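You operate a simulated robot arm through the tools that you are given. There is no shell and no other tool. Be economical: measure what you need, move in short steps, check, and stop when the job is done.

You are at the controls of a simulated two-armed robot. One attempt, no reset.

Task
Purge the furnace with nitrogen, then light the pilot and bring the fuel flow up to its green mark.
Fine: fuel gas valve only after PURGED shows, fuel lever only after the flame; shut the purge valve again. Where these are worked on the way, their far stop is far enough and under half their travel is too little: purge valve.

The check looks at the end state, three seconds after you hand in, the way a careful person would. Anything else that was tipped, shoved, dropped, spilled or broken makes it a failure.

Robot
Two 6-joint arms with two-finger grippers on one trunk, on a base that drives. Base frame: it is fixed to the floor where the robot stands at the start and does not move with it; the origin is under the middle of the robot, x ahead of it, y to its left, z up. Units: m, degrees, N and s.
The left shoulder is at the start at [0.06, 0.143, 0.908], the right one opposite. With the tool pointing down near the work surface each hand reaches from about 0.26 to 0.7 m from the robot's upright axis, wherever it stands, measured 20 degrees to its own side. Places, roughly: air knob [0.2, -1.4, 1.2]; blue air lever [0.2, -1.4, 0.8]; blue port lever [0.3, -0.7, 0.9]; blue union lever [0.7, -0.1, 0.7]; burner box [0.7, -0.3, 1]; bypass valve lever [0.9, 0.6, 0.9]; drain valve [0.5, -0.7, 0.7]; entry knob [0.3, -0.9, 1.2]; entry lever [0.3, -0.9, 1]; exit knob [0.1, -1.5, 1.2]; exit lever [0.1, -1.5, 1]; fuel flowmeter [0.3, -1.1, 1.4]; fuel gas valve lever [0.7, 0.1, 0.7]; fuel lever [0.3, -1.1, 0.8]; igniter button [0.6, -0.3, 1.1]; muffle knob [0.2, -1.2, 1.2]. Payload 2.45 kg a hand.
The TCP of each hand is the grasp point between the finger pads, 0.026 m short of the fingertips. In the tool frame z runs along the fingers and y along their closing line. Largest opening 0.096 m; the body of the gripper starts 0.069 m behind the TCP.
Orientation is that of the tool frame in the base frame, as [roll, pitch, yaw] about the fixed x, y, z axes, in that order (R = Rz(yaw) Ry(pitch) Rx(roll)). With the fingers straight down and closing along the base's y, the tool's x points along the base's -x, its y along +y and its z along -z.

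Tools
- The arms move only by the tool step_arm. It takes "left_rows", "right_rows" or both (then of equal length, played together; a hand with none holds still); each is text: rows parted by semicolons, each of 7 numbers parted by spaces: the shift along the base's x, y, z in m, then the turn, a rotation vector about the base's x, y, z in degrees, then the opening in per cent of the stroke, from 0 (shut) to 100 (fully open). In form: tx ty tz rx ry rz jaw; .... A call has 1 to 10 rows; each row shifts and turns the commanded pose from where the row before left it. Each row takes 0.2 s and may step no farther than 0.05 m and 8.6 degrees from the row before; otherwise, or with a gripper value out of range, the whole call is refused. A pose out of reach is approached as far as the arm can. The call stops where the force on the tool passes 80 N (or 10 N more than at its start, if that is more) or the arm is blocked; 0.2 s more then pass. Each finger halts on what it meets, pressing with about 21 N; the grip force reading is that of the motor and also rises with nothing between the fingers. The clock runs only during rows and for 0.2 s after the last one: add rows that do not move to give the fingers time. It gives the time, the measured TCP pose, the force on the tool (base axes), the opening and the grip force at its end, in the units of the frame above (readings bear some noise), with the torque about the TCP (base axes, N m) and any sound that the robot's microphone picked up.
- Cameras (640 x 400 px; columns grow to the right, rows downward): "scene" is now at [0.1268, -0.0504, 1.518]; the picture's right is [-0.59, -0.81, 0.00], its down [-0.56, 0.41, -0.72] and it looks along [0.58, -0.42, -0.70] (base axes); focal length 239 px, centre (320, 200). "left" rides on the left gripper at [0.082, -0.003, -0.098] in its tool frame; the picture's right is [0.04, 1.00, 0.00], its down [-0.73, 0.03, -0.68] and it looks along [-0.68, 0.03, 0.73] (tool axes); focal length 256 px, centre (320, 200). "right" rides on the right gripper at [0.082, 0.003, -0.098] in its tool frame; the picture's right is [-0.04, 1.00, 0.00], its down [-0.73, -0.03, -0.68] and it looks along [-0.68, -0.03, 0.73] (tool axes); focal length 256 px, centre (320, 200).
- camera(camera): a new picture of that camera. No time passes.
- raise_lower(by): slides the trunk up (or, below 0, down) by that many m; the arms and the scene camera ride with it, the base frame stays. It gives what a move gives, with no picture.
- base_move(legs): drives the robot by 1 to 6 legs, each [ahead, turn to the left] in m and degrees, along the robot's own axes; the way and the turn of a leg run together, so that a leg with both is an arc; at most 1.5 m and 180 degrees a leg. The arms and the cameras ride along, it lands a little off, and it stops where it bumps. It gives what a move gives.
- head_to(pan, tilt): turns the head with the scene camera to pan (to the left, within 86 degrees either way) and tilt (down, from -29 to 69), counted from straight ahead of the robot. It gives what a move gives.
- measure_at(camera, pixels): for up to 12 pixels [column, row] of the newest picture of that camera ("zoom" is the newest enlarged one), the place [x, y, z] in the base frame of the surface seen there, good to about 0.002 m. No time passes.
- enlarge(camera, box): a new picture of the part [left, top, right, bottom] of that camera's present view, enlarged. No time passes.
- hand_in(): hands the job in; it is judged then, once.

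Keep the steps short. Do not move on a guess: measure, check each grasp and each placing, and mend mistakes. In all there are 80 turns and 70 pictures (those below and enlarged ones count). Leave the grippers open and the arms clear of the work at the hand-in unless told otherwise, and finish with a single line.

The tools are called after ">>>" as a command line: name --argument value ..., lists and objects as JSON in quotes. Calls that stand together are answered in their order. step_arm: Moves the arms, as the interface text tells. Its arguments: {"type":"object","properties":{"left_rows":{"type":"string"},"right_rows":{"type":"string"}},"required":[]} The other tools are called the same way: raise_lower (by) slides the trunk up or down; base_move (legs) drives the base; head_to (pan, tilt) turns the head that bears the scene camera; camera (camera) takes a picture; measure_at (camera, pixels) gives the place of the surface under pixels of a picture; enlarge (camera, box) takes an enlarged picture of a part of a camera's view; hand_in () hands the job in.

At the start:

```text
t: 0.0
left_tcp_pos: [0.3032, -0.0078, 1.3116]
left_tcp_rot: [-180.0, 0.0, -180.0]
left_ft_force: [0.1, 0.4, 0.4]
left_wrist_torque: [0.02, -0.01, 0.02]
left_gripper_width: 0.096
left_gripper_force: 0.1
right_tcp_pos: [0.3087, -0.4139, 1.27]
right_tcp_rot: [-179.9, 0.1, -179.9]
right_ft_force: [1.1, 0.4, 0.4]
right_wrist_torque: [0.02, -0.01, 0.01]
right_gripper_width: 0.096
right_gripper_force: 0.1
trunk travel left (down, up): [-0.533, 0.057]
robot x, y, heading: [0.0002, 0.0027, -0.1]
head pan, tilt: [-36.3, 44.2]
```

scene: 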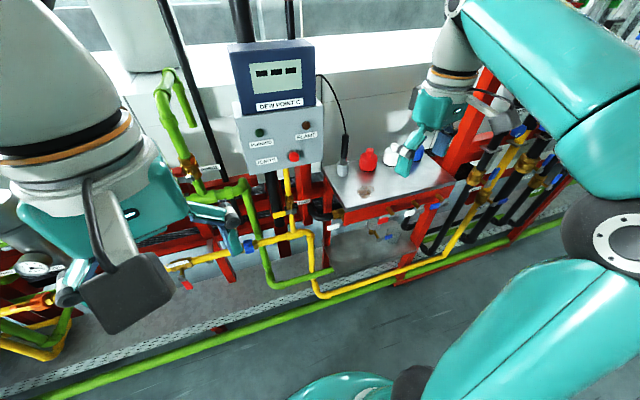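
right: 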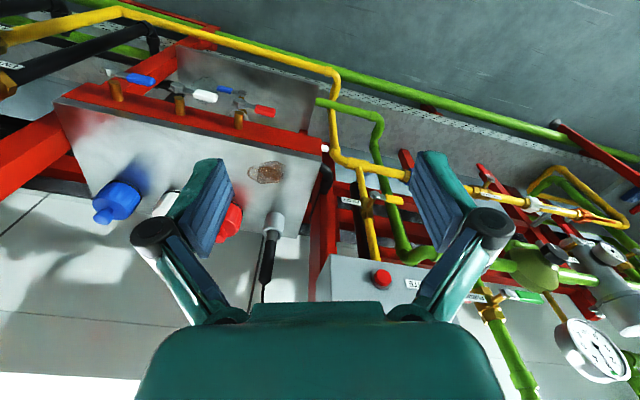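
left: 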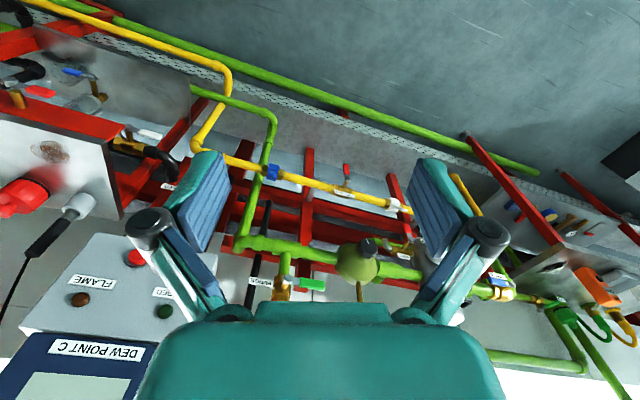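

I see a furnace panel with a burner box ahead-right. First I look around with the head to find the valves.

>>> head_to --pan -5 --tilt 40

>>> camera --camera "scene"

>>> head_to --pan -75 --tilt 25

>>> camera --camera "scene"

```text
t: 1.0
left_tcp_pos: [0.3033, -0.0082, 1.3089]
left_tcp_rot: [-180.0, 0.0, -179.9]
left_ft_force: [-0.1, 0.4, -0.2]
left_wrist_torque: [0.01, 0.02, -0.02]
left_gripper_width: 0.0957
left_gripper_force: 0.0
right_tcp_pos: [0.3104, -0.4149, 1.2693]
right_tcp_rot: [180.0, 0.0, -179.9]
right_ft_force: [-0.7, -0.5, -0.6]
right_wrist_torque: [0.02, 0.02, -0.02]
right_gripper_width: 0.0961
right_gripper_force: 0.1
trunk travel left (down, up): [-0.533, 0.057]
robot x, y, heading: [-0.0004, 0.001, 0.0]
head pan, tilt: [-5.0, 40.0]
```

```text
66 pictures are left
```

scene: 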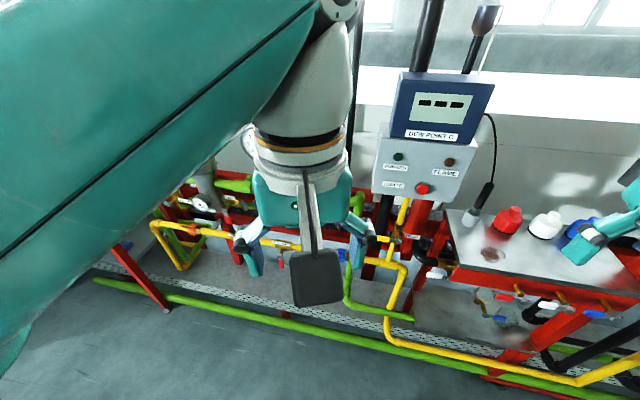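

```text
t: 2.4
left_tcp_pos: [0.3035, -0.0085, 1.3097]
left_tcp_rot: [-180.0, 0.1, 179.9]
left_ft_force: [-0.5, -0.4, 0.5]
left_wrist_torque: [-0.02, 0.0, -0.01]
left_gripper_width: 0.0961
left_gripper_force: 0.1
right_tcp_pos: [0.3102, -0.4136, 1.2693]
right_tcp_rot: [-179.9, 0.0, -180.0]
right_ft_force: [-0.6, -0.7, -0.5]
right_wrist_torque: [0.01, -0.02, -0.03]
right_gripper_width: 0.0959
right_gripper_force: 0.1
trunk travel left (down, up): [-0.533, 0.057]
robot x, y, heading: [0.0013, 0.0032, 0.2]
head pan, tilt: [-75.0, 25.0]
```

```text
65 pictures are left
```

scene: 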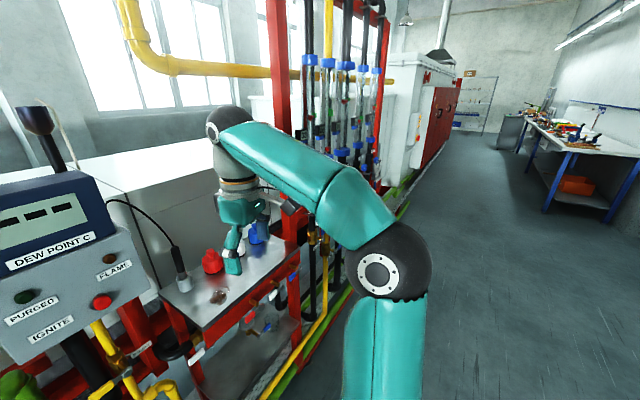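

The left wrist picture shows a label and a green handle near (262,282). I enlarge it.

>>> enlarge --camera "left" --box '[200, 130, 420, 310]'

>>> enlarge --camera "right" --box '[320, 140, 560, 320]'

```text
2.22 times, centred on (310, 220) of left
```

zoom: 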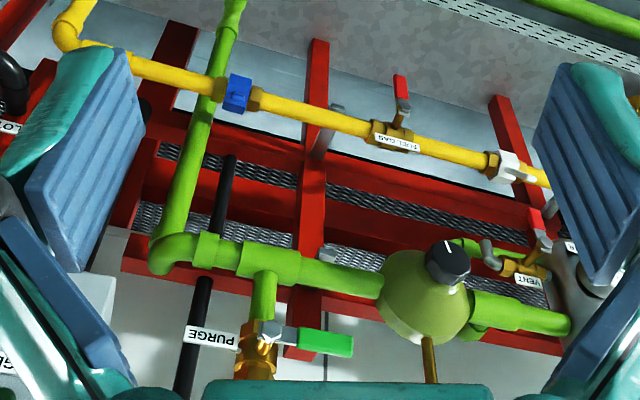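

```text
2.22 times, centred on (440, 230) of right
```

zoom: 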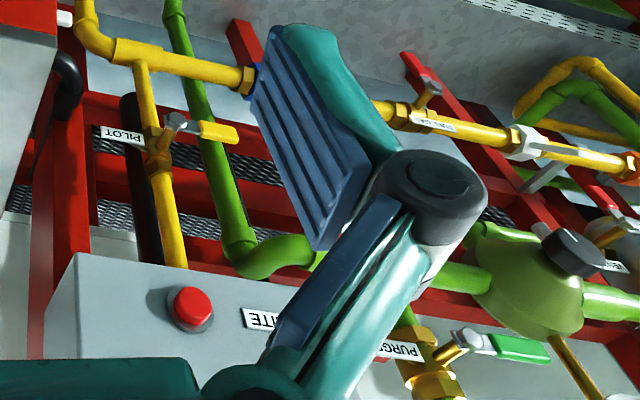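

Labels read PURGE (green handle), PILOT (yellow handle), FUEL GAS (red handle). I measure the handles.

>>> measure_at --camera "zoom" --pixels '[[235, 133], [203, 127], [174, 121], [158, 145], [190, 300], [470, 338], [545, 349], [495, 342], [430, 90], [420, 395], [155, 235]]'

>>> measure_at --camera "left" --pixels '[[323, 285], [301, 282], [286, 279], [346, 165], [347, 177], [344, 190], [282, 290], [372, 245], [280, 262], [330, 190], [395, 203]]'

>>> head_to --pan -20 --tilt 55

>>> camera --camera "scene"

```text
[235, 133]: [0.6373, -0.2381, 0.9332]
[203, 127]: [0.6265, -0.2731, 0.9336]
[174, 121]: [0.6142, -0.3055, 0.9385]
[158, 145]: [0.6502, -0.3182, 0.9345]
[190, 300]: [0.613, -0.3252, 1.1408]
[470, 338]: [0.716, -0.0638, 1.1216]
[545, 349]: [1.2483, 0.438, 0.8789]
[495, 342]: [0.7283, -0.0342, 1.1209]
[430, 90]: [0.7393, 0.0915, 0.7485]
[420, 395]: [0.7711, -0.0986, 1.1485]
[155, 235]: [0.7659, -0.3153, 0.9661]
```

```text
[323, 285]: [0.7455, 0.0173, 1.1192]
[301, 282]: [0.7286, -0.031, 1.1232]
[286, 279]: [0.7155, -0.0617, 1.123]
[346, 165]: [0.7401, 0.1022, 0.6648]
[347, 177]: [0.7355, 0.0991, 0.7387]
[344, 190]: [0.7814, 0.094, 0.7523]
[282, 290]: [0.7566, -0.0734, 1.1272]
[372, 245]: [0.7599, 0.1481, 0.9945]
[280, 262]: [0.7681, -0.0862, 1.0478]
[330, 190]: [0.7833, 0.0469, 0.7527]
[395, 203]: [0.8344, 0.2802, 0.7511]
```

```text
t: 3.6
left_tcp_pos: [0.3021, -0.0077, 1.3103]
left_tcp_rot: [-180.0, 0.0, 180.0]
left_ft_force: [0.5, 0.0, -0.4]
left_wrist_torque: [0.01, 0.0, 0.03]
left_gripper_width: 0.0959
left_gripper_force: 0.1
right_tcp_pos: [0.3099, -0.4151, 1.2693]
right_tcp_rot: [-180.0, -0.1, -180.0]
right_ft_force: [0.2, 0.2, 0.1]
right_wrist_torque: [-0.01, 0.02, 0.0]
right_gripper_width: 0.0964
right_gripper_force: 0.0
trunk travel left (down, up): [-0.533, 0.057]
robot x, y, heading: [-0.0008, 0.001, -0.3]
head pan, tilt: [-20.0, 55.0]
```

```text
62 pictures are left
```

scene: 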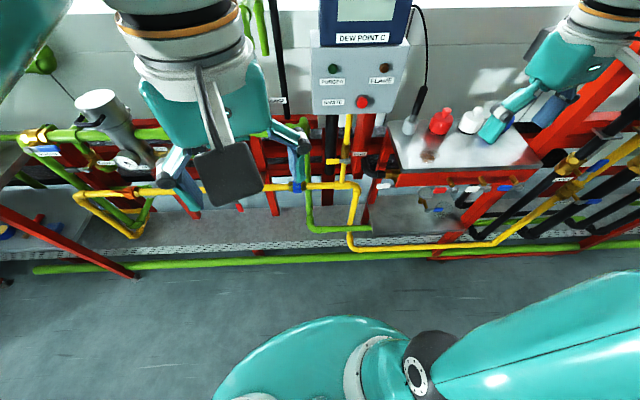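

Purge and pilot handles are horizontal on vertical pipes (shut); fuel gas handle hangs crosswise (shut). I measure box edges and the floor pipe for clearance and enlarge the lamps.

>>> measure_at --camera "scene" --pixels '[[315, 108], [315, 50], [405, 108], [361, 101], [333, 68], [385, 68], [350, 257], [210, 255], [345, 161], [395, 165], [365, 245], [440, 150]]'

>>> enlarge --camera "scene" --box '[240, 0, 440, 125]'

```text
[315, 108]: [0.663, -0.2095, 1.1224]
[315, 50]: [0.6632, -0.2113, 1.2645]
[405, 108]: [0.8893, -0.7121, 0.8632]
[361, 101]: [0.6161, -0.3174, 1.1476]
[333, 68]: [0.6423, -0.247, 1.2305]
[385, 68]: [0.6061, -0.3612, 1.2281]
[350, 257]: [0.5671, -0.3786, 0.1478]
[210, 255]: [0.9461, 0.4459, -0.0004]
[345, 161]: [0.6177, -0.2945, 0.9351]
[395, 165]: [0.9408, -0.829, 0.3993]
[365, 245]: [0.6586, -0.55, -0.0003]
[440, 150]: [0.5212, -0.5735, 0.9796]
```

```text
3.20 times, centred on (340, 62) of scene
```

zoom: 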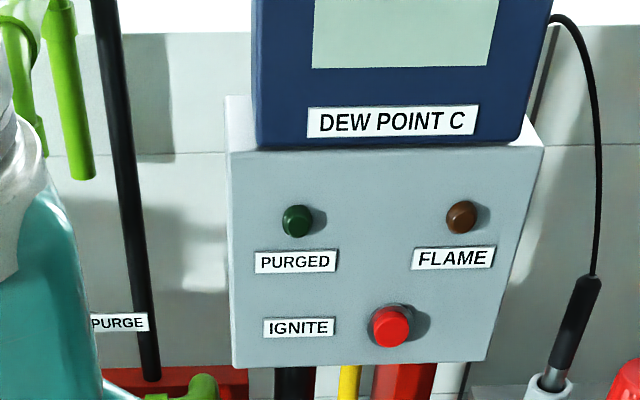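

I swing the left tool to point forward at the panel, fingers shut, staying back from the piping.

>>> step_arm --left_rows "0.018 0.005 -0.004 0 -8.6 0 0;0.018 0.005 -0.004 0 -8.6 0 0;0.018 0.005 -0.004 0 -8.6 0 0;0.018 0.005 -0.004 0 -8.6 0 0;0.018 0.005 -0.004 0 -8.6 0 0;0.018 0.005 -0.004 0 -8.6 0 0;0.018 0.005 -0.004 0 -8.6 0 0;0.018 0.005 -0.004 0 -8.6 0 0;0.018 0.005 -0.004 0 -8.6 0 0;0.018 0.005 -0.004 0 -8.6 0 0"

>>> step_arm --left_rows "0 0 0 0 -4 -4 0;0 0 0 0 0 -8 0;0 0 0 0 0 -8 0;0 0 0 0 0 0 0"

>>> camera --camera "scene"

>>> camera --camera "left"

```text
t: 5.8
left_tcp_pos: [0.4837, 0.0428, 1.2699]
left_tcp_rot: [179.7, 86.1, 179.6]
left_ft_force: [0.4, -0.5, -0.1]
left_wrist_torque: [0.01, -0.02, -0.01]
left_gripper_width: 0.0
left_gripper_force: 21.0
right_tcp_pos: [0.3109, -0.4148, 1.2698]
right_tcp_rot: [-180.0, 0.1, 180.0]
right_ft_force: [-0.2, -0.2, -0.3]
right_wrist_torque: [-0.03, 0.06, 0.02]
right_gripper_width: 0.0958
right_gripper_force: 0.1
trunk travel left (down, up): [-0.533, 0.057]
robot x, y, heading: [-0.0003, -0.0023, -0.1]
head pan, tilt: [-20.0, 55.0]
```

```text
t: 6.8
left_tcp_pos: [0.4826, 0.0431, 1.2699]
left_tcp_rot: [96.7, 89.9, 76.5]
left_ft_force: [-0.9, 0.6, -0.5]
left_wrist_torque: [-0.02, -0.02, 0.01]
left_gripper_width: 0.0003
left_gripper_force: 21.1
right_tcp_pos: [0.3093, -0.414, 1.269]
right_tcp_rot: [-179.9, 0.0, -180.0]
right_ft_force: [0.2, 0.1, 0.1]
right_wrist_torque: [0.02, 0.01, -0.03]
right_gripper_width: 0.0962
right_gripper_force: 0.1
trunk travel left (down, up): [-0.533, 0.057]
robot x, y, heading: [-0.0016, 0.0015, -0.2]
head pan, tilt: [-20.0, 55.0]
```

```text
60 pictures are left
```

scene: 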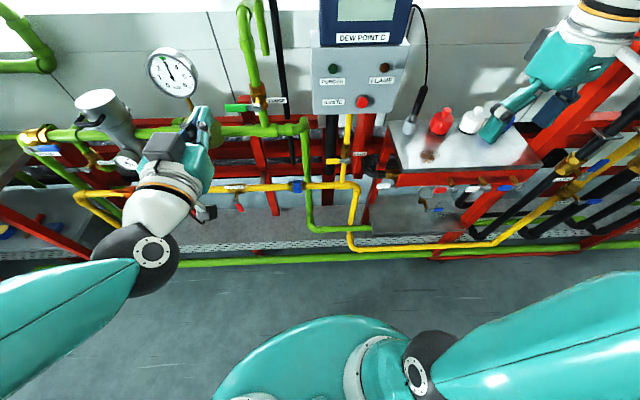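

```text
59 pictures are left
```

left: 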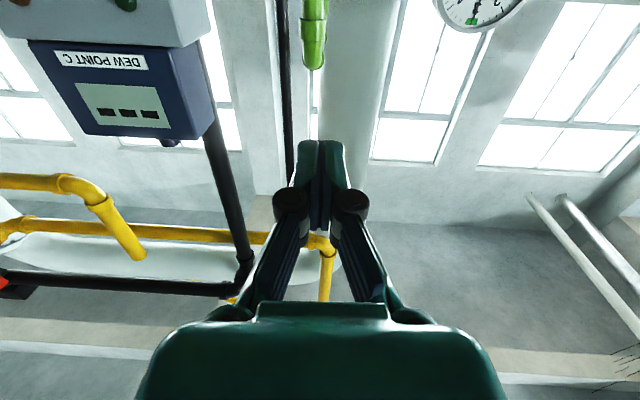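

The tool points forward now. The purge handle is clear at (237,107); I enlarge and measure it.

>>> enlarge --camera "scene" --box '[140, 40, 300, 140]'

>>> measure_at --camera "zoom" --pixels '[[345, 270], [380, 268], [420, 265], [465, 262], [470, 215], [490, 310], [130, 130], [320, 350], [540, 265], [200, 255]]'

```text
4.00 times, centred on (220, 90) of scene
```

zoom: 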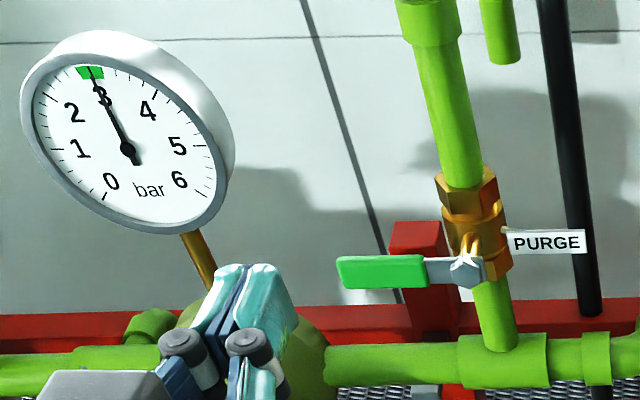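

```text
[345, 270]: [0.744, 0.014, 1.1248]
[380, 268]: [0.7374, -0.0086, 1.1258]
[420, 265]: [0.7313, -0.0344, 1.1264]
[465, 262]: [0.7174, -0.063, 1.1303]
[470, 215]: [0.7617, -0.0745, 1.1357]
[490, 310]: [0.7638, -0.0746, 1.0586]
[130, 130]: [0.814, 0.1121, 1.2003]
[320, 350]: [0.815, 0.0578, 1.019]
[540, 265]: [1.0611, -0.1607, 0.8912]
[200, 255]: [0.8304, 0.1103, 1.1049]
```

Nitrogen is at 3 bar. I approach just above the purge handle's outer end (target TCP about [0.733, 0.006, 1.160]).

>>> step_arm --left_rows "0.034 -0.0033 -0.0183 0 0 0 0;0.034 -0.0033 -0.0183 0 0 0 0;0.034 -0.0033 -0.0183 0 0 0 0;0.034 -0.0033 -0.0183 0 0 0 0;0.034 -0.0033 -0.0183 0 0 0 0;0.034 -0.0033 -0.0183 0 0 0 0;0.0235 -0.0085 0 0 0 0 0;0.0235 -0.0085 0 0 0 0 0;0 0 0 0 0 0 0"

>>> enlarge --camera "scene" --box '[180, 50, 340, 150]'

```text
t: 8.8
left_tcp_pos: [0.7081, -0.062, 1.2054]
left_tcp_rot: [142.0, 89.7, 122.3]
left_ft_force: [-0.6, -0.5, 0.1]
left_wrist_torque: [0.01, 0.01, 0.04]
left_gripper_width: 0.0
left_gripper_force: 20.8
left hand out of reach, approached as far as the arm can: row 2, 3, 4, 5, 6
right_tcp_pos: [0.309, -0.4136, 1.2704]
right_tcp_rot: [-180.0, 0.0, -179.9]
right_ft_force: [-0.3, -0.4, 0.2]
right_wrist_torque: [-0.01, -0.03, 0.02]
right_gripper_width: 0.0962
right_gripper_force: 0.1
trunk travel left (down, up): [-0.533, 0.057]
robot x, y, heading: [0.0008, -0.0016, 0.1]
head pan, tilt: [-20.0, 55.0]
```

```text
4.00 times, centred on (260, 100) of scene
```

zoom: 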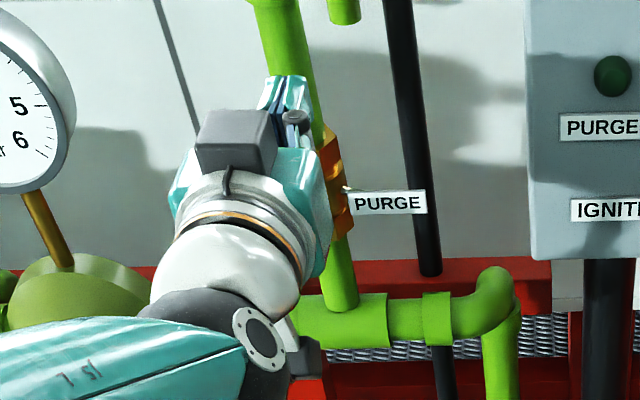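

The arm fell short of the target, reach is too tight. I back the hand off, then turn the base to face the panel squarely and drive a bit nearer.

>>> step_arm --left_rows "-0.022 0.014 0.005 0 0 0 0;-0.022 0.014 0.005 0 0 0 0;-0.022 0.014 0.005 0 0 0 0;-0.022 0.014 0.005 0 0 0 0;-0.022 0.014 0.005 0 0 0 0;-0.022 0.014 0 0 0 0 0;-0.022 0.014 0 0 0 0 0;-0.022 0.014 0 0 0 0 0;0 0 0 0 0 0 0"

>>> base_move --legs '[[0, -20.5]]'

>>> head_to --pan 0 --tilt 50

>>> camera --camera "scene"

```text
t: 10.8
left_tcp_pos: [0.5255, 0.0391, 1.2415]
left_tcp_rot: [142.5, 89.6, 122.8]
left_ft_force: [0.7, 0.3, 0.1]
left_wrist_torque: [-0.02, 0.01, -0.02]
left_gripper_width: 0.0
left_gripper_force: 21.0
left hand out of reach, approached as far as the arm can: row 1, 4, 7
right_tcp_pos: [0.3115, -0.4142, 1.2695]
right_tcp_rot: [-180.0, 0.0, 180.0]
right_ft_force: [-0.2, -0.3, -0.3]
right_wrist_torque: [0.01, 0.0, -0.02]
right_gripper_width: 0.0961
right_gripper_force: 0.1
trunk travel left (down, up): [-0.533, 0.057]
robot x, y, heading: [-0.0037, 0.001, 0.1]
head pan, tilt: [-20.0, 55.0]
```

```text
t: 12.4
left_tcp_pos: [0.5047, -0.148, 1.242]
left_tcp_rot: [132.4, 89.9, 92.3]
left_ft_force: [-0.4, -0.8, 0.0]
left_wrist_torque: [-0.01, 0.03, -0.02]
left_gripper_width: 0.0
left_gripper_force: 20.8
right_tcp_pos: [0.1439, -0.4971, 1.2682]
right_tcp_rot: [-180.0, 0.0, 159.5]
right_ft_force: [-0.3, 0.2, 0.7]
right_wrist_torque: [-0.01, -0.02, 0.02]
right_gripper_width: 0.0958
right_gripper_force: 0.0
trunk travel left (down, up): [-0.533, 0.057]
robot x, y, heading: [0.0031, 0.0114, -20.3]
head pan, tilt: [-20.0, 55.0]
```

```text
t: 13.3
left_tcp_pos: [0.505, -0.1469, 1.2421]
left_tcp_rot: [136.5, 89.7, 96.5]
left_ft_force: [-0.6, -0.1, 1.0]
left_wrist_torque: [0.0, -0.04, 0.03]
left_gripper_width: 0.0
left_gripper_force: 21.4
right_tcp_pos: [0.145, -0.4979, 1.2701]
right_tcp_rot: [180.0, 0.0, 159.4]
right_ft_force: [0.2, -0.5, 0.8]
right_wrist_torque: [-0.05, -0.03, -0.03]
right_gripper_width: 0.096
right_gripper_force: 0.2
trunk travel left (down, up): [-0.533, 0.057]
robot x, y, heading: [0.007, 0.0082, -20.6]
head pan, tilt: [0.0, 50.0]
```

```text
56 pictures are left
```

scene: 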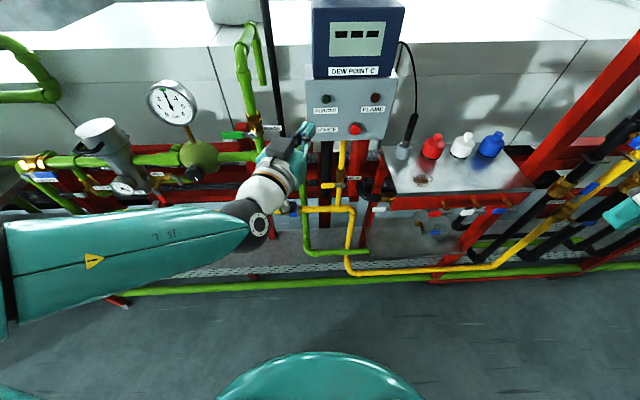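

Base faces the panel; the tool yawed with it. I move the hand left, straighten the tool back to -20° yaw, then drive forward.

>>> step_arm --left_rows "0 0.03 0 0 0 5 0;0 0.03 0 0 0 5 0;0 0.03 0 0 0 5 0;0 0.03 0 0 0 5 0;0 0.03 0 0 0 0 0;0 0.03 0 0 0 0 0;0 0.03 0 0 0 0 0;0 0 0 0 0 0 0"

>>> base_move --legs '[[0.13, 0]]'

>>> camera --camera "scene"

```text
t: 15.1
left_tcp_pos: [0.5063, 0.0604, 1.2412]
left_tcp_rot: [138.7, 89.7, 118.5]
left_ft_force: [0.2, 0.0, 0.0]
left_wrist_torque: [-0.02, 0.0, -0.03]
left_gripper_width: 0.0
left_gripper_force: 20.5
right_tcp_pos: [0.1455, -0.497, 1.2695]
right_tcp_rot: [-180.0, 0.0, 159.4]
right_ft_force: [0.5, -0.4, 0.5]
right_wrist_torque: [0.01, -0.01, 0.0]
right_gripper_width: 0.0959
right_gripper_force: 0.2
trunk travel left (down, up): [-0.533, 0.057]
robot x, y, heading: [0.0064, 0.0079, -20.8]
head pan, tilt: [0.0, 50.0]
```

```text
t: 16.4
left_tcp_pos: [0.6329, 0.0138, 1.2416]
left_tcp_rot: [147.7, 89.6, 127.4]
left_ft_force: [-0.6, 0.5, -0.8]
left_wrist_torque: [0.0, -0.03, -0.02]
left_gripper_width: 0.0002
left_gripper_force: 20.7
right_tcp_pos: [0.2701, -0.5437, 1.2694]
right_tcp_rot: [-180.0, -0.1, 159.5]
right_ft_force: [0.5, 0.0, -0.3]
right_wrist_torque: [0.04, 0.08, 0.02]
right_gripper_width: 0.096
right_gripper_force: 0.1
trunk travel left (down, up): [-0.533, 0.057]
robot x, y, heading: [0.1262, -0.0394, -20.5]
head pan, tilt: [0.0, 50.0]
```

```text
55 pictures are left
```

scene: 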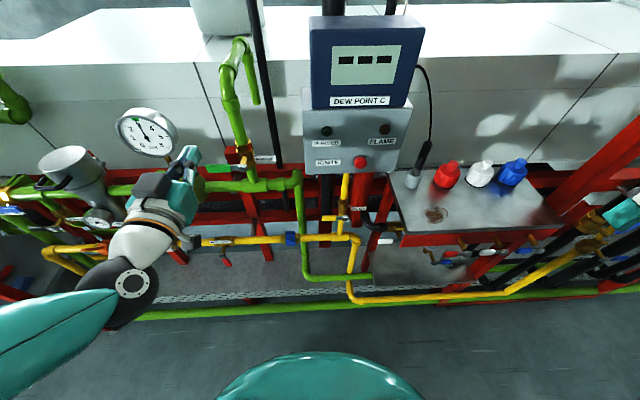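

Now I approach above the handle: down first, then forward.

>>> step_arm --left_rows "0 0.01 -0.025 0 0 0 0;0 0.01 -0.025 0 0 0 0;0 0.008 -0.027 0 0 0 0;0.033 -0.012 0 0 0 0 0;0.033 -0.012 0 0 0 0 0;0.0345 -0.0115 0 0 0 0 0;0 0 0 0 0 0 0"

>>> enlarge --camera "scene" --box '[130, 90, 290, 240]'

>>> camera --camera "left"

```text
t: 18.0
left_tcp_pos: [0.7369, -0.0415, 1.2304]
left_tcp_rot: [155.5, 89.6, 135.6]
left_ft_force: [-0.5, 0.4, 0.0]
left_wrist_torque: [0.0, 0.0, 0.02]
left_gripper_width: 0.0
left_gripper_force: 21.3
left hand out of reach, approached as far as the arm can: row 1, 2, 3, 4, 5, 6
right_tcp_pos: [0.2674, -0.5434, 1.2699]
right_tcp_rot: [179.9, 0.0, 159.5]
right_ft_force: [0.4, -0.2, -0.6]
right_wrist_torque: [0.0, -0.03, -0.01]
right_gripper_width: 0.0963
right_gripper_force: 0.1
trunk travel left (down, up): [-0.533, 0.057]
robot x, y, heading: [0.1292, -0.0368, -20.5]
head pan, tilt: [0.0, 50.0]
```

```text
2.67 times, centred on (210, 165) of scene
```

zoom: 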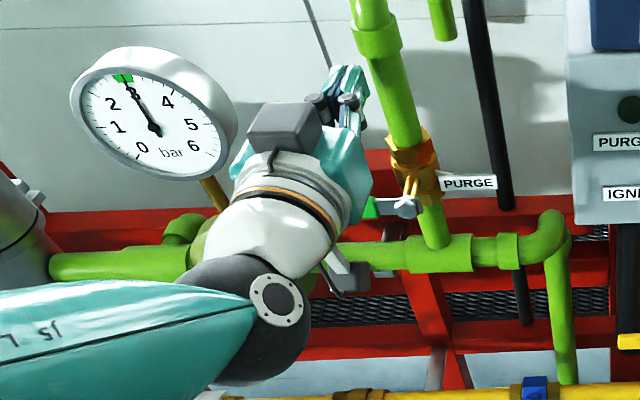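

```text
53 pictures are left
```

left: 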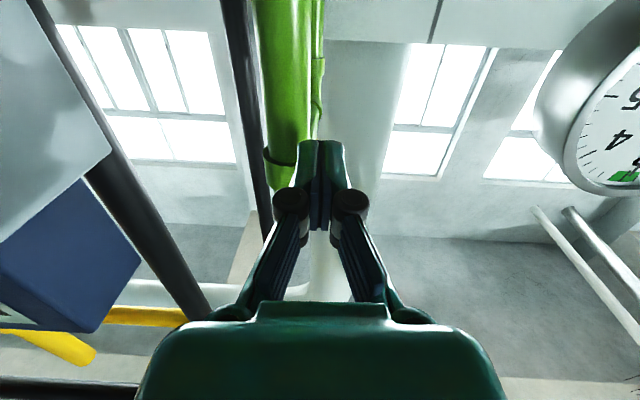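

Even downward moves are reported out of reach, so a wrist limit binds, not distance. The hand should sit higher relative to the shoulder: I retract, raise the hand, and lower the trunk.

>>> step_arm --left_rows "-0.031 0.018 0.01 0 0 0 0;-0.031 0.018 0.02 0 0 0 0;-0.031 0.018 0.03 0 0 0 0;-0.02 0.01 0.03 0 0 0 0;0 0 0.03 0 0 0 0;0 0 0.03 0 0 0 0;0 0 0 0 0 0 0"

>>> raise_lower --by -0.2

```text
t: 19.6
left_tcp_pos: [0.623, 0.0187, 1.3805]
left_tcp_rot: [140.2, 89.8, 120.0]
left_ft_force: [-0.4, -0.1, -1.3]
left_wrist_torque: [0.02, 0.0, -0.04]
left_gripper_width: 0.0
left_gripper_force: 20.9
right_tcp_pos: [0.2696, -0.5438, 1.2687]
right_tcp_rot: [180.0, -0.1, 159.5]
right_ft_force: [0.3, 0.1, -0.2]
right_wrist_torque: [0.0, 0.02, 0.0]
right_gripper_width: 0.0958
right_gripper_force: 0.0
trunk travel left (down, up): [-0.533, 0.057]
robot x, y, heading: [0.1295, -0.0386, -20.6]
head pan, tilt: [0.0, 50.0]
```

```text
t: 21.7
left_tcp_pos: [0.6234, 0.0203, 1.1797]
left_tcp_rot: [133.9, 89.8, 113.6]
left_ft_force: [-0.7, -0.1, 0.3]
left_wrist_torque: [0.01, -0.01, -0.01]
left_gripper_width: 0.0002
left_gripper_force: 20.5
right_tcp_pos: [0.2699, -0.5438, 1.0687]
right_tcp_rot: [-179.9, 0.0, 159.6]
right_ft_force: [-0.3, 0.2, -0.3]
right_wrist_torque: [0.03, -0.02, 0.0]
right_gripper_width: 0.0962
right_gripper_force: 0.1
trunk travel left (down, up): [-0.333, 0.257]
robot x, y, heading: [0.1272, -0.0386, -20.5]
head pan, tilt: [0.0, 50.0]
```

Now forward to above the handle (delta about 0.110, -0.014, -0.02).

>>> step_arm --left_rows "0 0.026 -0.019 0 0 0 0;0.037 -0.0133 0 0 0 0 0;0.037 -0.0133 0 0 0 0 0;0.036 -0.0134 0 0 0 0 0;0 0 0 0 0 0 0"

>>> head_to --pan 5 --tilt 30

>>> enlarge --camera "scene" --box '[160, 120, 420, 280]'

```text
t: 22.9
left_tcp_pos: [0.7364, 0.009, 1.1604]
left_tcp_rot: [130.9, 89.9, 110.7]
left_ft_force: [-0.6, 0.0, -0.2]
left_wrist_torque: [0.0, -0.01, 0.01]
left_gripper_width: 0.0
left_gripper_force: 20.8
right_tcp_pos: [0.2689, -0.543, 1.0691]
right_tcp_rot: [179.9, 0.1, 159.5]
right_ft_force: [0.0, -0.4, 0.7]
right_wrist_torque: [-0.02, 0.01, -0.03]
right_gripper_width: 0.0959
right_gripper_force: 0.1
trunk travel left (down, up): [-0.333, 0.257]
robot x, y, heading: [0.1295, -0.0338, -20.4]
head pan, tilt: [0.0, 50.0]
```

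```text
t: 23.8
left_tcp_pos: [0.7348, 0.0089, 1.1594]
left_tcp_rot: [135.8, 89.8, 115.5]
left_ft_force: [-0.3, 0.7, 0.2]
left_wrist_torque: [-0.03, 0.04, -0.01]
left_gripper_width: 0.0001
left_gripper_force: 21.3
right_tcp_pos: [0.2694, -0.5417, 1.0702]
right_tcp_rot: [180.0, 0.0, 159.5]
right_ft_force: [-0.5, 0.0, -0.1]
right_wrist_torque: [0.03, 0.03, -0.01]
right_gripper_width: 0.0961
right_gripper_force: 0.0
trunk travel left (down, up): [-0.333, 0.257]
robot x, y, heading: [0.1281, -0.0352, -20.8]
head pan, tilt: [5.0, 30.0]
```

```text
2.46 times, centred on (290, 200) of scene
```

zoom: 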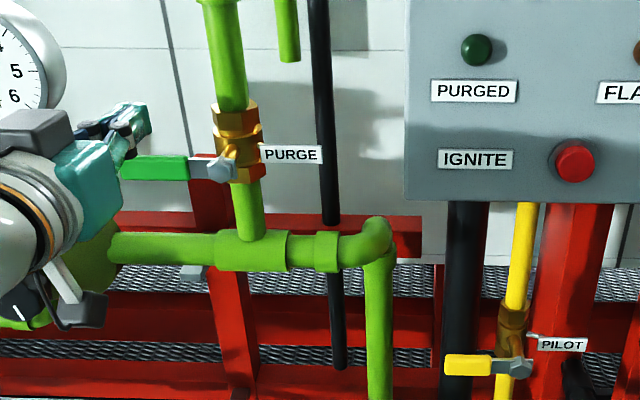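

The closed fingers sit above the green handle's end. I push down a little and watch the force.

>>> step_arm --left_rows "0 0 -0.01 0 0 0 0;0 0 -0.01 0 0 0 0;0 0 -0.01 0 0 0 0;0 0 0 0 0 0 0"

>>> enlarge --camera "scene" --box '[160, 120, 420, 280]'

```text
t: 24.8
left_tcp_pos: [0.7334, 0.0082, 1.1424]
left_tcp_rot: [9.7, 88.7, -10.0]
left_ft_force: [12.3, -11.0, 48.0]
left_wrist_torque: [-0.43, -0.51, -0.4]
left_gripper_width: 0.0062
left_gripper_force: 28.3
right_tcp_pos: [0.2665, -0.5433, 1.0699]
right_tcp_rot: [179.8, 0.0, 159.5]
right_ft_force: [-0.5, 0.4, 0.1]
right_wrist_torque: [0.03, -0.01, 0.01]
right_gripper_width: 0.0957
right_gripper_force: 0.1
trunk travel left (down, up): [-0.333, 0.257]
robot x, y, heading: [0.1295, -0.0376, -20.3]
head pan, tilt: [5.0, 30.0]
```

```text
2.46 times, centred on (290, 200) of scene
```

zoom: 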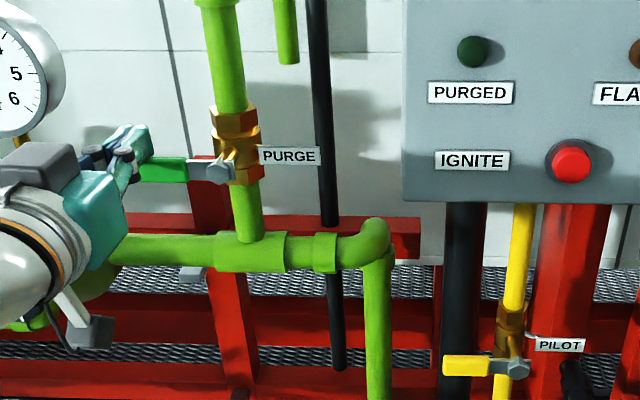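

48 N and no motion: the handle is at its stop downwards, so it opens upwards. I go round underneath and push up gently.

>>> step_arm --left_rows "0 0 0.018 0 0 0 0;-0.03 0.011 0 0 0 0 0;-0.03 0.011 0 0 0 0 0;0 0 -0.034 0 0 0 0;0 0 -0.034 0 0 0 0;0.03 -0.011 0 0 0 0 0;0.03 -0.011 0 0 0 0 0;0 0 0 0 0 0 0"

>>> step_arm --left_rows "0 0 0.008 0 0 0 0;0 0 0.008 0 0 0 0;0 0 0.008 0 0 0 0;0 0 0.008 0 0 0 0;0 0 0 0 0 0 0"

>>> enlarge --camera "scene" --box '[160, 120, 420, 280]'

```text
t: 26.6
left_tcp_pos: [0.7301, -0.0001, 1.0829]
left_tcp_rot: [153.8, 89.6, 133.8]
left_ft_force: [0.1, -0.3, 0.2]
left_wrist_torque: [-0.02, -0.01, -0.01]
left_gripper_width: 0.0
left_gripper_force: 28.6
left hand out of reach, approached as far as the arm can: row 7
right_tcp_pos: [0.2679, -0.5427, 1.0701]
right_tcp_rot: [-179.9, -0.1, 159.5]
right_ft_force: [-0.1, 0.3, -0.6]
right_wrist_torque: [-0.01, 0.0, -0.01]
right_gripper_width: 0.0958
right_gripper_force: 0.0
trunk travel left (down, up): [-0.333, 0.257]
robot x, y, heading: [0.1267, -0.0358, -20.4]
head pan, tilt: [5.0, 30.0]
```

```text
t: 27.8
left_tcp_pos: [0.7325, 0.0014, 1.1147]
left_tcp_rot: [144.7, 89.6, 124.5]
left_ft_force: [6.4, -0.2, -2.2]
left_wrist_torque: [0.01, 0.09, 0.09]
left_gripper_width: 0.0
left_gripper_force: 28.7
right_tcp_pos: [0.2693, -0.5432, 1.0696]
right_tcp_rot: [179.9, -0.2, 159.5]
right_ft_force: [-0.3, 0.6, 0.6]
right_wrist_torque: [-0.01, 0.0, -0.03]
right_gripper_width: 0.0962
right_gripper_force: 0.0
trunk travel left (down, up): [-0.333, 0.257]
robot x, y, heading: [0.1227, -0.0401, -20.4]
head pan, tilt: [5.0, 30.0]
```

```text
2.46 times, centred on (290, 200) of scene
```

zoom: 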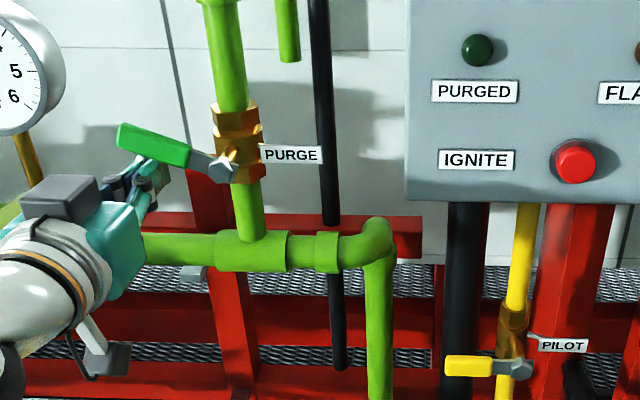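

It turns upwards. I carry on along the arc around the pivot.

>>> step_arm --left_rows "-0.0004 -0.001 0.0155 0 0 0 0;-0.0004 -0.001 0.0155 0 0 0 0;-0.0022 -0.0059 0.010 0 0 0 0;-0.0022 -0.0059 0.010 0 0 0 0;-0.0033 -0.0087 0.0073 0 0 0 0;-0.0033 -0.0087 0.0073 0 0 0 0;-0.003 -0.0079 0.003 0 0 0 0;-0.003 -0.0079 0.003 0 0 0 0;0 0 0 0 0 0 0"

>>> enlarge --camera "scene" --box '[160, 120, 420, 280]'

```text
t: 29.8
left_tcp_pos: [0.7177, -0.0349, 1.1842]
left_tcp_rot: [-154.0, 89.6, -173.2]
left_ft_force: [6.5, 35.6, -18.8]
left_wrist_torque: [0.5, 0.27, 0.6]
left_gripper_width: 0.0
left_gripper_force: 28.4
right_tcp_pos: [0.2706, -0.5383, 1.0706]
right_tcp_rot: [-179.8, -0.2, 159.5]
right_ft_force: [-0.1, 0.2, -0.1]
right_wrist_torque: [0.0, 0.01, -0.02]
right_gripper_width: 0.0961
right_gripper_force: 0.0
trunk travel left (down, up): [-0.333, 0.257]
robot x, y, heading: [0.1309, -0.0388, -20.6]
head pan, tilt: [5.0, 30.0]
```

```text
2.46 times, centred on (290, 200) of scene
```

zoom: 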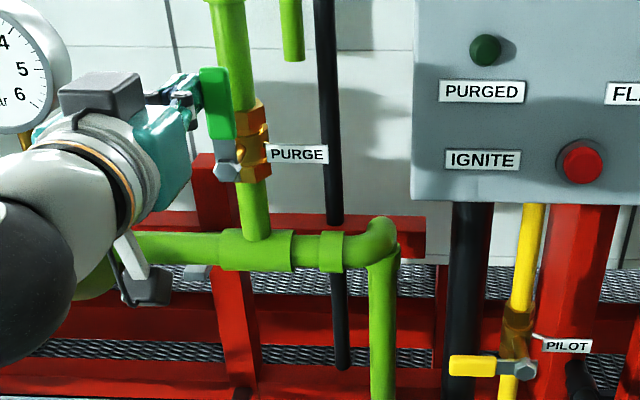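

Handle is vertical, at its stop (35 N). I ease the left hand off, and while purging swing the right hand, fingers shut, to point forward in front of the igniter.

>>> step_arm --left_rows "0.005 0.014 0 0 0 0 0;0.003 0.01 0 0 0 0 0;0 0 0 0 0 0 0;0 0 0 0 0 0 0;0 0 0 0 0 0 0;0 0 0 0 0 0 0;0 0 0 0 0 0 0;0 0 0 0 0 0 0;0 0 0 0 0 0 0;0 0 0 0 0 0 0" --right_rows "0.012 0.02 0.015 -3.01 -8.05 0 0;0.014 0.022 0.015 -3.01 -8.05 0 0;0.016 0.027 0.01 -3.01 -8.05 0 0;0.018 0.027 0.01 -3.01 -8.05 0 0;0.018 0.027 0.01 -3.01 -8.05 0 0;0.018 0.027 0.005 -3.01 -8.05 0 0;0.018 0.027 0.005 -3.01 -8.05 0 0;0.018 0.027 0.005 -3.01 -8.05 0 0;0.018 0.027 0.005 -3.01 -8.05 0 0;0.018 0.027 0.0 -3.01 -8.05 0 0"

>>> step_arm --right_rows "0 0 0 -1.4 -3.7 0 0;0 0 0 0 0 0 0;0 0 0 0 0 0 0;0 0 0 0 0 0 0;0 0 0 0 0 0 0"

>>> camera --camera "scene"

```text
t: 32.0
left_tcp_pos: [0.7211, -0.0208, 1.1862]
left_tcp_rot: [140.7, 89.8, 120.5]
left_ft_force: [-0.8, -1.0, -0.7]
left_wrist_torque: [-0.02, -0.01, 0.02]
left_gripper_width: 0.0001
left_gripper_force: 28.2
right_tcp_pos: [0.4377, -0.2856, 1.152]
right_tcp_rot: [174.8, 86.0, 154.4]
right_ft_force: [0.3, -0.4, 0.7]
right_wrist_torque: [0.01, 0.03, -0.02]
right_gripper_width: 0.0
right_gripper_force: 21.2
trunk travel left (down, up): [-0.333, 0.257]
robot x, y, heading: [0.1289, -0.0381, -20.4]
head pan, tilt: [5.0, 30.0]
```

```text
t: 33.2
left_tcp_pos: [0.72, -0.0214, 1.1874]
left_tcp_rot: [135.3, 89.8, 115.1]
left_ft_force: [0.2, -0.3, 0.4]
left_wrist_torque: [0.01, 0.0, -0.02]
left_gripper_width: 0.0
left_gripper_force: 28.9
right_tcp_pos: [0.4352, -0.2927, 1.1671]
right_tcp_rot: [64.7, 87.2, 43.8]
right_ft_force: [0.1, -0.3, 0.9]
right_wrist_torque: [-0.03, -0.01, -0.02]
right_gripper_width: 0.0
right_gripper_force: 21.2
trunk travel left (down, up): [-0.333, 0.257]
robot x, y, heading: [0.1208, -0.0384, -20.8]
head pan, tilt: [5.0, 30.0]
```

```text
48 pictures are left
```

scene: 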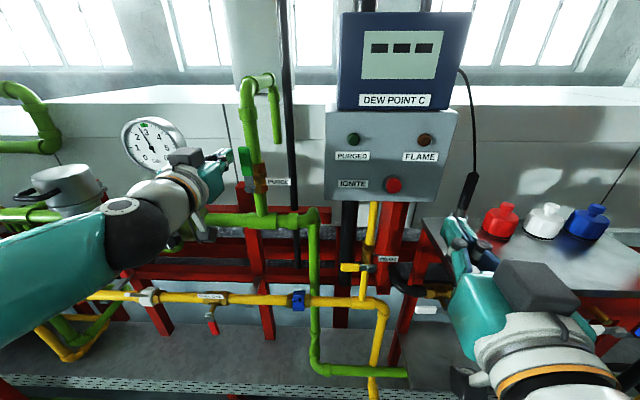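

Not purged yet. While it runs, I bring the left hand round to the right side of the handle, without touching, ready to shut it.

>>> step_arm --left_rows "-0.03 0.011 0 0 0 0 0;-0.03 0.011 0 0 0 0 0;-0.015 -0.039 0 0 0 0 0;-0.015 -0.039 0 0 0 0 0;0.03 -0.011 0 0 0 0 0;0.028 -0.011 0 0 0 0 0;0 0 0 0 0 0 0;0 0 0 0 0 0 0;0 0 0 0 0 0 0;0 0 0 0 0 0 0"

>>> camera --camera "scene"

```text
t: 35.4
left_tcp_pos: [0.6916, -0.0998, 1.1864]
left_tcp_rot: [134.6, 89.7, 114.5]
left_ft_force: [0.1, -0.7, -0.5]
left_wrist_torque: [-0.03, 0.0, 0.0]
left_gripper_width: 0.0
left_gripper_force: 28.3
right_tcp_pos: [0.4345, -0.2938, 1.1666]
right_tcp_rot: [65.6, 87.3, 44.6]
right_ft_force: [-0.4, -0.1, -0.1]
right_wrist_torque: [0.01, -0.03, -0.03]
right_gripper_width: 0.0001
right_gripper_force: 20.4
trunk travel left (down, up): [-0.333, 0.257]
robot x, y, heading: [0.13, -0.0366, -20.5]
head pan, tilt: [5.0, 30.0]
```

```text
47 pictures are left
```

scene: 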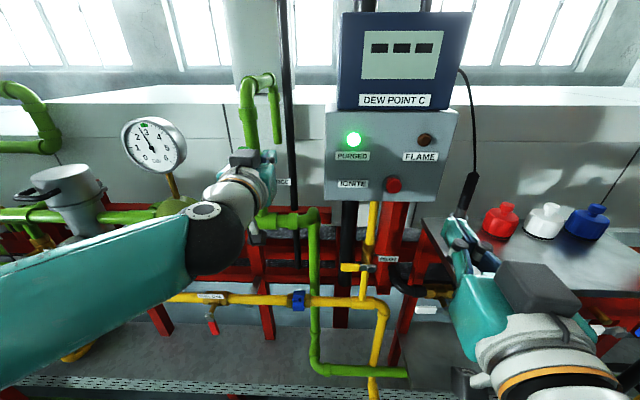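

PURGED is lit green. I shut the purge valve, pushing the handle back leftwards along its arc.

>>> step_arm --left_rows "0.0077 0.0205 -0.001 0 0 0 0;0.0041 0.011 0.0018 0 0 0 0;0.0041 0.011 0.0018 0 0 0 0;0.0041 0.0109 -0.0024 0 0 0 0;0.0041 0.0109 -0.0024 0 0 0 0;0.0036 0.0095 -0.0062 0 0 0 0;0.0036 0.0095 -0.0062 0 0 0 0;0.0026 0.007 -0.0093 0 0 0 0;0.0026 0.007 -0.0093 0 0 0 0;0.0017 0.0045 -0.011 0 0 0 0"

>>> step_arm --left_rows "0 0 -0.006 0 0 0 0;0 0 -0.004 0 0 0 0;0 0 0 0 0 0 0"

>>> enlarge --camera "scene" --box '[160, 80, 460, 280]'

```text
t: 37.6
left_tcp_pos: [0.7283, 0.003, 1.1429]
left_tcp_rot: [145.6, 89.8, 125.3]
left_ft_force: [1.7, 0.5, 0.9]
left_wrist_torque: [0.0, -0.01, 0.01]
left_gripper_width: 0.0
left_gripper_force: 28.5
right_tcp_pos: [0.4333, -0.2933, 1.1656]
right_tcp_rot: [65.6, 87.3, 44.5]
right_ft_force: [0.4, -0.2, 1.5]
right_wrist_torque: [-0.01, 0.01, -0.04]
right_gripper_width: 0.0
right_gripper_force: 21.2
trunk travel left (down, up): [-0.333, 0.257]
robot x, y, heading: [0.1291, -0.0362, -20.7]
head pan, tilt: [5.0, 30.0]
```

```text
t: 38.4
left_tcp_pos: [0.7263, 0.0034, 1.1428]
left_tcp_rot: [14.8, 89.1, -5.1]
left_ft_force: [10.7, -11.1, 41.1]
left_wrist_torque: [-0.46, -0.69, -0.32]
left_gripper_width: 0.0058
left_gripper_force: 28.6
right_tcp_pos: [0.4319, -0.2953, 1.1658]
right_tcp_rot: [65.5, 87.3, 44.5]
right_ft_force: [-0.3, 0.5, 0.7]
right_wrist_torque: [-0.02, -0.01, 0.01]
right_gripper_width: 0.0001
right_gripper_force: 20.9
trunk travel left (down, up): [-0.333, 0.257]
robot x, y, heading: [0.1303, -0.0326, -20.7]
head pan, tilt: [5.0, 30.0]
```

```text
2.00 times, centred on (310, 180) of scene
```

zoom: 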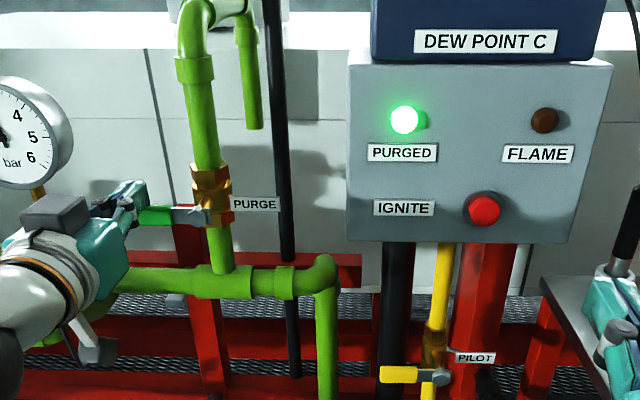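

Purge valve shut (41 N at the stop), PURGED still lit. Next: fuel gas valve, handle hanging at about [0.737, 0.099, 0.70]. I retract the left hand and lower it with a 45° downward tilt, staying in front of the piping.

>>> step_arm --left_rows "0 0 0.018 0 0 0 0;-0.037 0.014 0 0 0 0 0;-0.037 0.014 0 0 0 0 0;-0.037 0.014 0 0 0 0 0;0 0 0 0 0 0 0"

>>> step_arm --left_rows "0.0034 0.0054 -0.041 1.77 4.67 0 0;0.0034 0.0054 -0.041 1.77 4.67 0 0;0.0034 0.0054 -0.041 1.77 4.67 0 0;0.0034 0.0054 -0.041 1.77 4.67 0 0;0.0034 0.0054 -0.041 1.77 4.67 0 0;0.0034 0.0054 -0.041 1.77 4.67 0 0;0.0034 0.0054 -0.041 1.77 4.67 0 0;0.0034 0.0054 -0.041 1.77 4.67 0 0;0.0034 0.0054 -0.041 1.77 4.67 0 0;0 0 0 0 0 0 0"

>>> camera --camera "left"

>>> camera --camera "scene"

```text
t: 39.6
left_tcp_pos: [0.6163, 0.0445, 1.152]
left_tcp_rot: [144.2, 89.7, 124.0]
left_ft_force: [0.0, 0.4, -0.4]
left_wrist_torque: [0.03, 0.0, -0.04]
left_gripper_width: 0.0
left_gripper_force: 28.7
right_tcp_pos: [0.4343, -0.2932, 1.1654]
right_tcp_rot: [65.6, 87.3, 44.6]
right_ft_force: [1.5, 0.4, -0.1]
right_wrist_torque: [0.0, -0.01, 0.02]
right_gripper_width: 0.0
right_gripper_force: 20.6
trunk travel left (down, up): [-0.333, 0.257]
robot x, y, heading: [0.1268, -0.0373, -20.6]
head pan, tilt: [5.0, 30.0]
```

```text
t: 41.8
left_tcp_pos: [0.6478, 0.0842, 0.7877]
left_tcp_rot: [178.9, 44.5, 159.0]
left_ft_force: [-0.4, 0.4, -0.1]
left_wrist_torque: [0.02, 0.02, -0.03]
left_gripper_width: 0.0
left_gripper_force: 28.8
left hand out of reach, approached as far as the arm can: row 7, 8, 9
right_tcp_pos: [0.4336, -0.2937, 1.1647]
right_tcp_rot: [65.5, 87.3, 44.3]
right_ft_force: [-0.3, -0.4, 0.8]
right_wrist_torque: [-0.01, 0.0, 0.0]
right_gripper_width: 0.0
right_gripper_force: 20.9
trunk travel left (down, up): [-0.333, 0.257]
robot x, y, heading: [0.1238, -0.0383, -20.6]
head pan, tilt: [5.0, 30.0]
```

```text
45 pictures are left
```

left: 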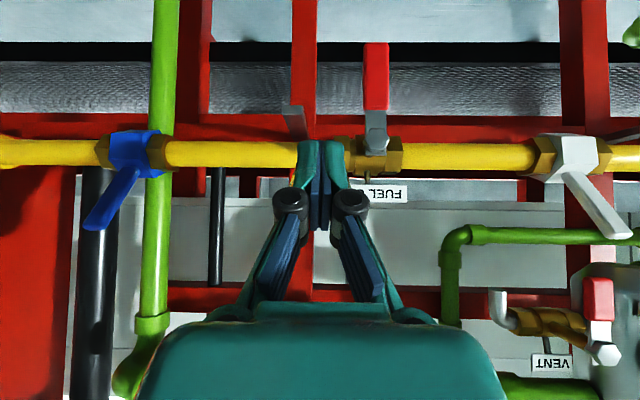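

```text
44 pictures are left
```

scene: 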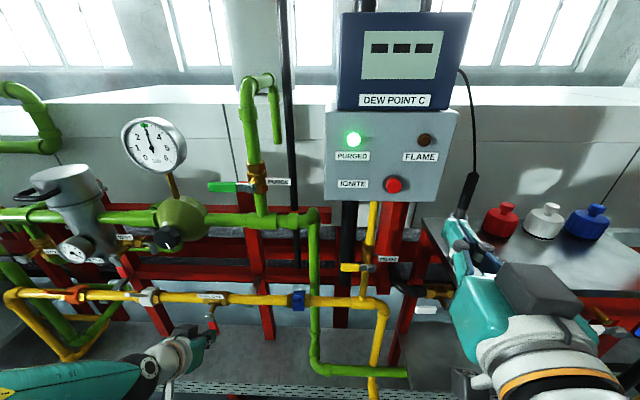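

Near the fuel gas handle, seen at (376,60)-(376,130) of the left picture; blue and white levers nearby must not be touched. I measure these and the table corner.

>>> measure_at --camera "left" --pixels '[[376, 50], [376, 95], [376, 118], [376, 145], [95, 220], [620, 230], [385, 193], [300, 120], [598, 350], [330, 155]]'

>>> measure_at --camera "scene" --pixels '[[425, 222], [432, 250], [355, 267], [343, 267], [363, 266], [394, 184], [430, 305], [210, 311], [299, 300]]'

```text
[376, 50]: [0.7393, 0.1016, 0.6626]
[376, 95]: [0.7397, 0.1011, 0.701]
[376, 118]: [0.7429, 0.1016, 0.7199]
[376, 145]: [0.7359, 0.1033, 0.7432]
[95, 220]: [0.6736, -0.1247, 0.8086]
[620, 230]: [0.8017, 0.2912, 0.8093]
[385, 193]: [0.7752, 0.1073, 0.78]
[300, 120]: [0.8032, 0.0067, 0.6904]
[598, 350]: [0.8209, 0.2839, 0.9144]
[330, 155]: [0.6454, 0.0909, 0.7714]
```

```text
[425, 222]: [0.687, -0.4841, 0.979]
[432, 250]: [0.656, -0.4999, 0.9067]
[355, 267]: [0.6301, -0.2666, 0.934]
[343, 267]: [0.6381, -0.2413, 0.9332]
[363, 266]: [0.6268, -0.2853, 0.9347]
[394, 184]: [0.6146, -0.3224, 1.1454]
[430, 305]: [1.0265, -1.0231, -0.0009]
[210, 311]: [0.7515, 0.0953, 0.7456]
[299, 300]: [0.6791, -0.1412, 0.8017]
```

I raise the right hand 0.1 and lower the trunk 0.1 so the left arm works in its comfortable range.

>>> step_arm --right_rows "0 0 0.025 0 0 0 0;0 0 0.025 0 0 0 0;0 0 0.025 0 0 0 0;0 0 0.025 0 0 0 0;0 0 0 0 0 0 0" --left_rows "0 0 0 0 0 0 0;0 0 0.01 0 0 0 0;0 0 0.01 0 0 0 0;0 0 0.01 0 0 0 0;0 0 0 0 0 0 0"

>>> raise_lower --by -0.1

```text
t: 43.0
left_tcp_pos: [0.6462, 0.0829, 0.8218]
left_tcp_rot: [179.3, 44.8, 159.0]
left_ft_force: [0.0, 0.1, 0.0]
left_wrist_torque: [0.01, 0.01, 0.01]
left_gripper_width: 0.0
left_gripper_force: 28.5
right_tcp_pos: [0.4373, -0.2865, 1.2477]
right_tcp_rot: [-159.6, 89.8, 180.0]
right_ft_force: [0.0, 0.2, 0.1]
right_wrist_torque: [0.02, 0.02, 0.04]
right_gripper_width: 0.0
right_gripper_force: 21.2
trunk travel left (down, up): [-0.333, 0.257]
robot x, y, heading: [0.1255, -0.0353, -20.6]
head pan, tilt: [5.0, 30.0]
```

```text
t: 44.3
left_tcp_pos: [0.6477, 0.0836, 0.7215]
left_tcp_rot: [179.4, 44.9, 159.0]
left_ft_force: [0.0, -0.5, 0.6]
left_wrist_torque: [-0.04, -0.01, 0.02]
left_gripper_width: 0.0
left_gripper_force: 28.0
right_tcp_pos: [0.4392, -0.2874, 1.1499]
right_tcp_rot: [-177.2, 89.9, 162.3]
right_ft_force: [0.7, 0.5, 0.1]
right_wrist_torque: [0.0, -0.01, 0.01]
right_gripper_width: 0.0
right_gripper_force: 20.8
trunk travel left (down, up): [-0.233, 0.357]
robot x, y, heading: [0.126, -0.032, -20.4]
head pan, tilt: [5.0, 30.0]
```

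Move forward so the fingertips sit right of the handle at its depth.

>>> step_arm --left_rows "0.026 -0.0052 -0.007 0 0 0 0;0.026 -0.0052 -0.007 0 0 0 0;0.026 -0.0052 -0.0075 0 0 0 0;0 0 0 0 0 0 0"

>>> camera --camera "left"

```text
t: 45.3
left_tcp_pos: [0.7274, 0.0694, 0.6986]
left_tcp_rot: [179.3, 44.8, 159.0]
left_ft_force: [0.3, -1.0, -0.6]
left_wrist_torque: [0.0, 0.01, -0.02]
left_gripper_width: 0.0001
left_gripper_force: 28.4
right_tcp_pos: [0.4376, -0.2858, 1.148]
right_tcp_rot: [-176.9, 89.8, 162.7]
right_ft_force: [-0.5, 0.2, -0.4]
right_wrist_torque: [0.01, 0.01, -0.01]
right_gripper_width: 0.0
right_gripper_force: 21.3
trunk travel left (down, up): [-0.233, 0.357]
robot x, y, heading: [0.1278, -0.036, -20.6]
head pan, tilt: [5.0, 30.0]
```

```text
43 pictures are left
```

left: 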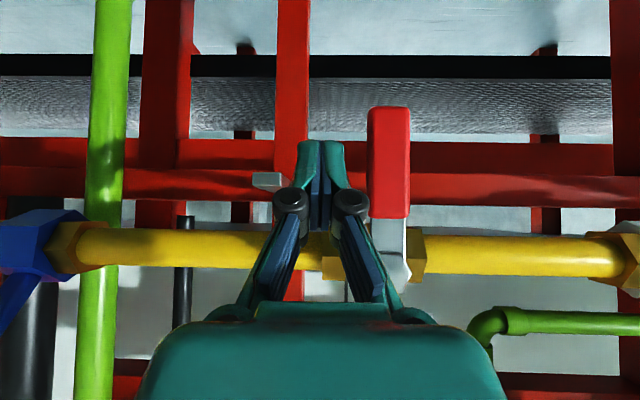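

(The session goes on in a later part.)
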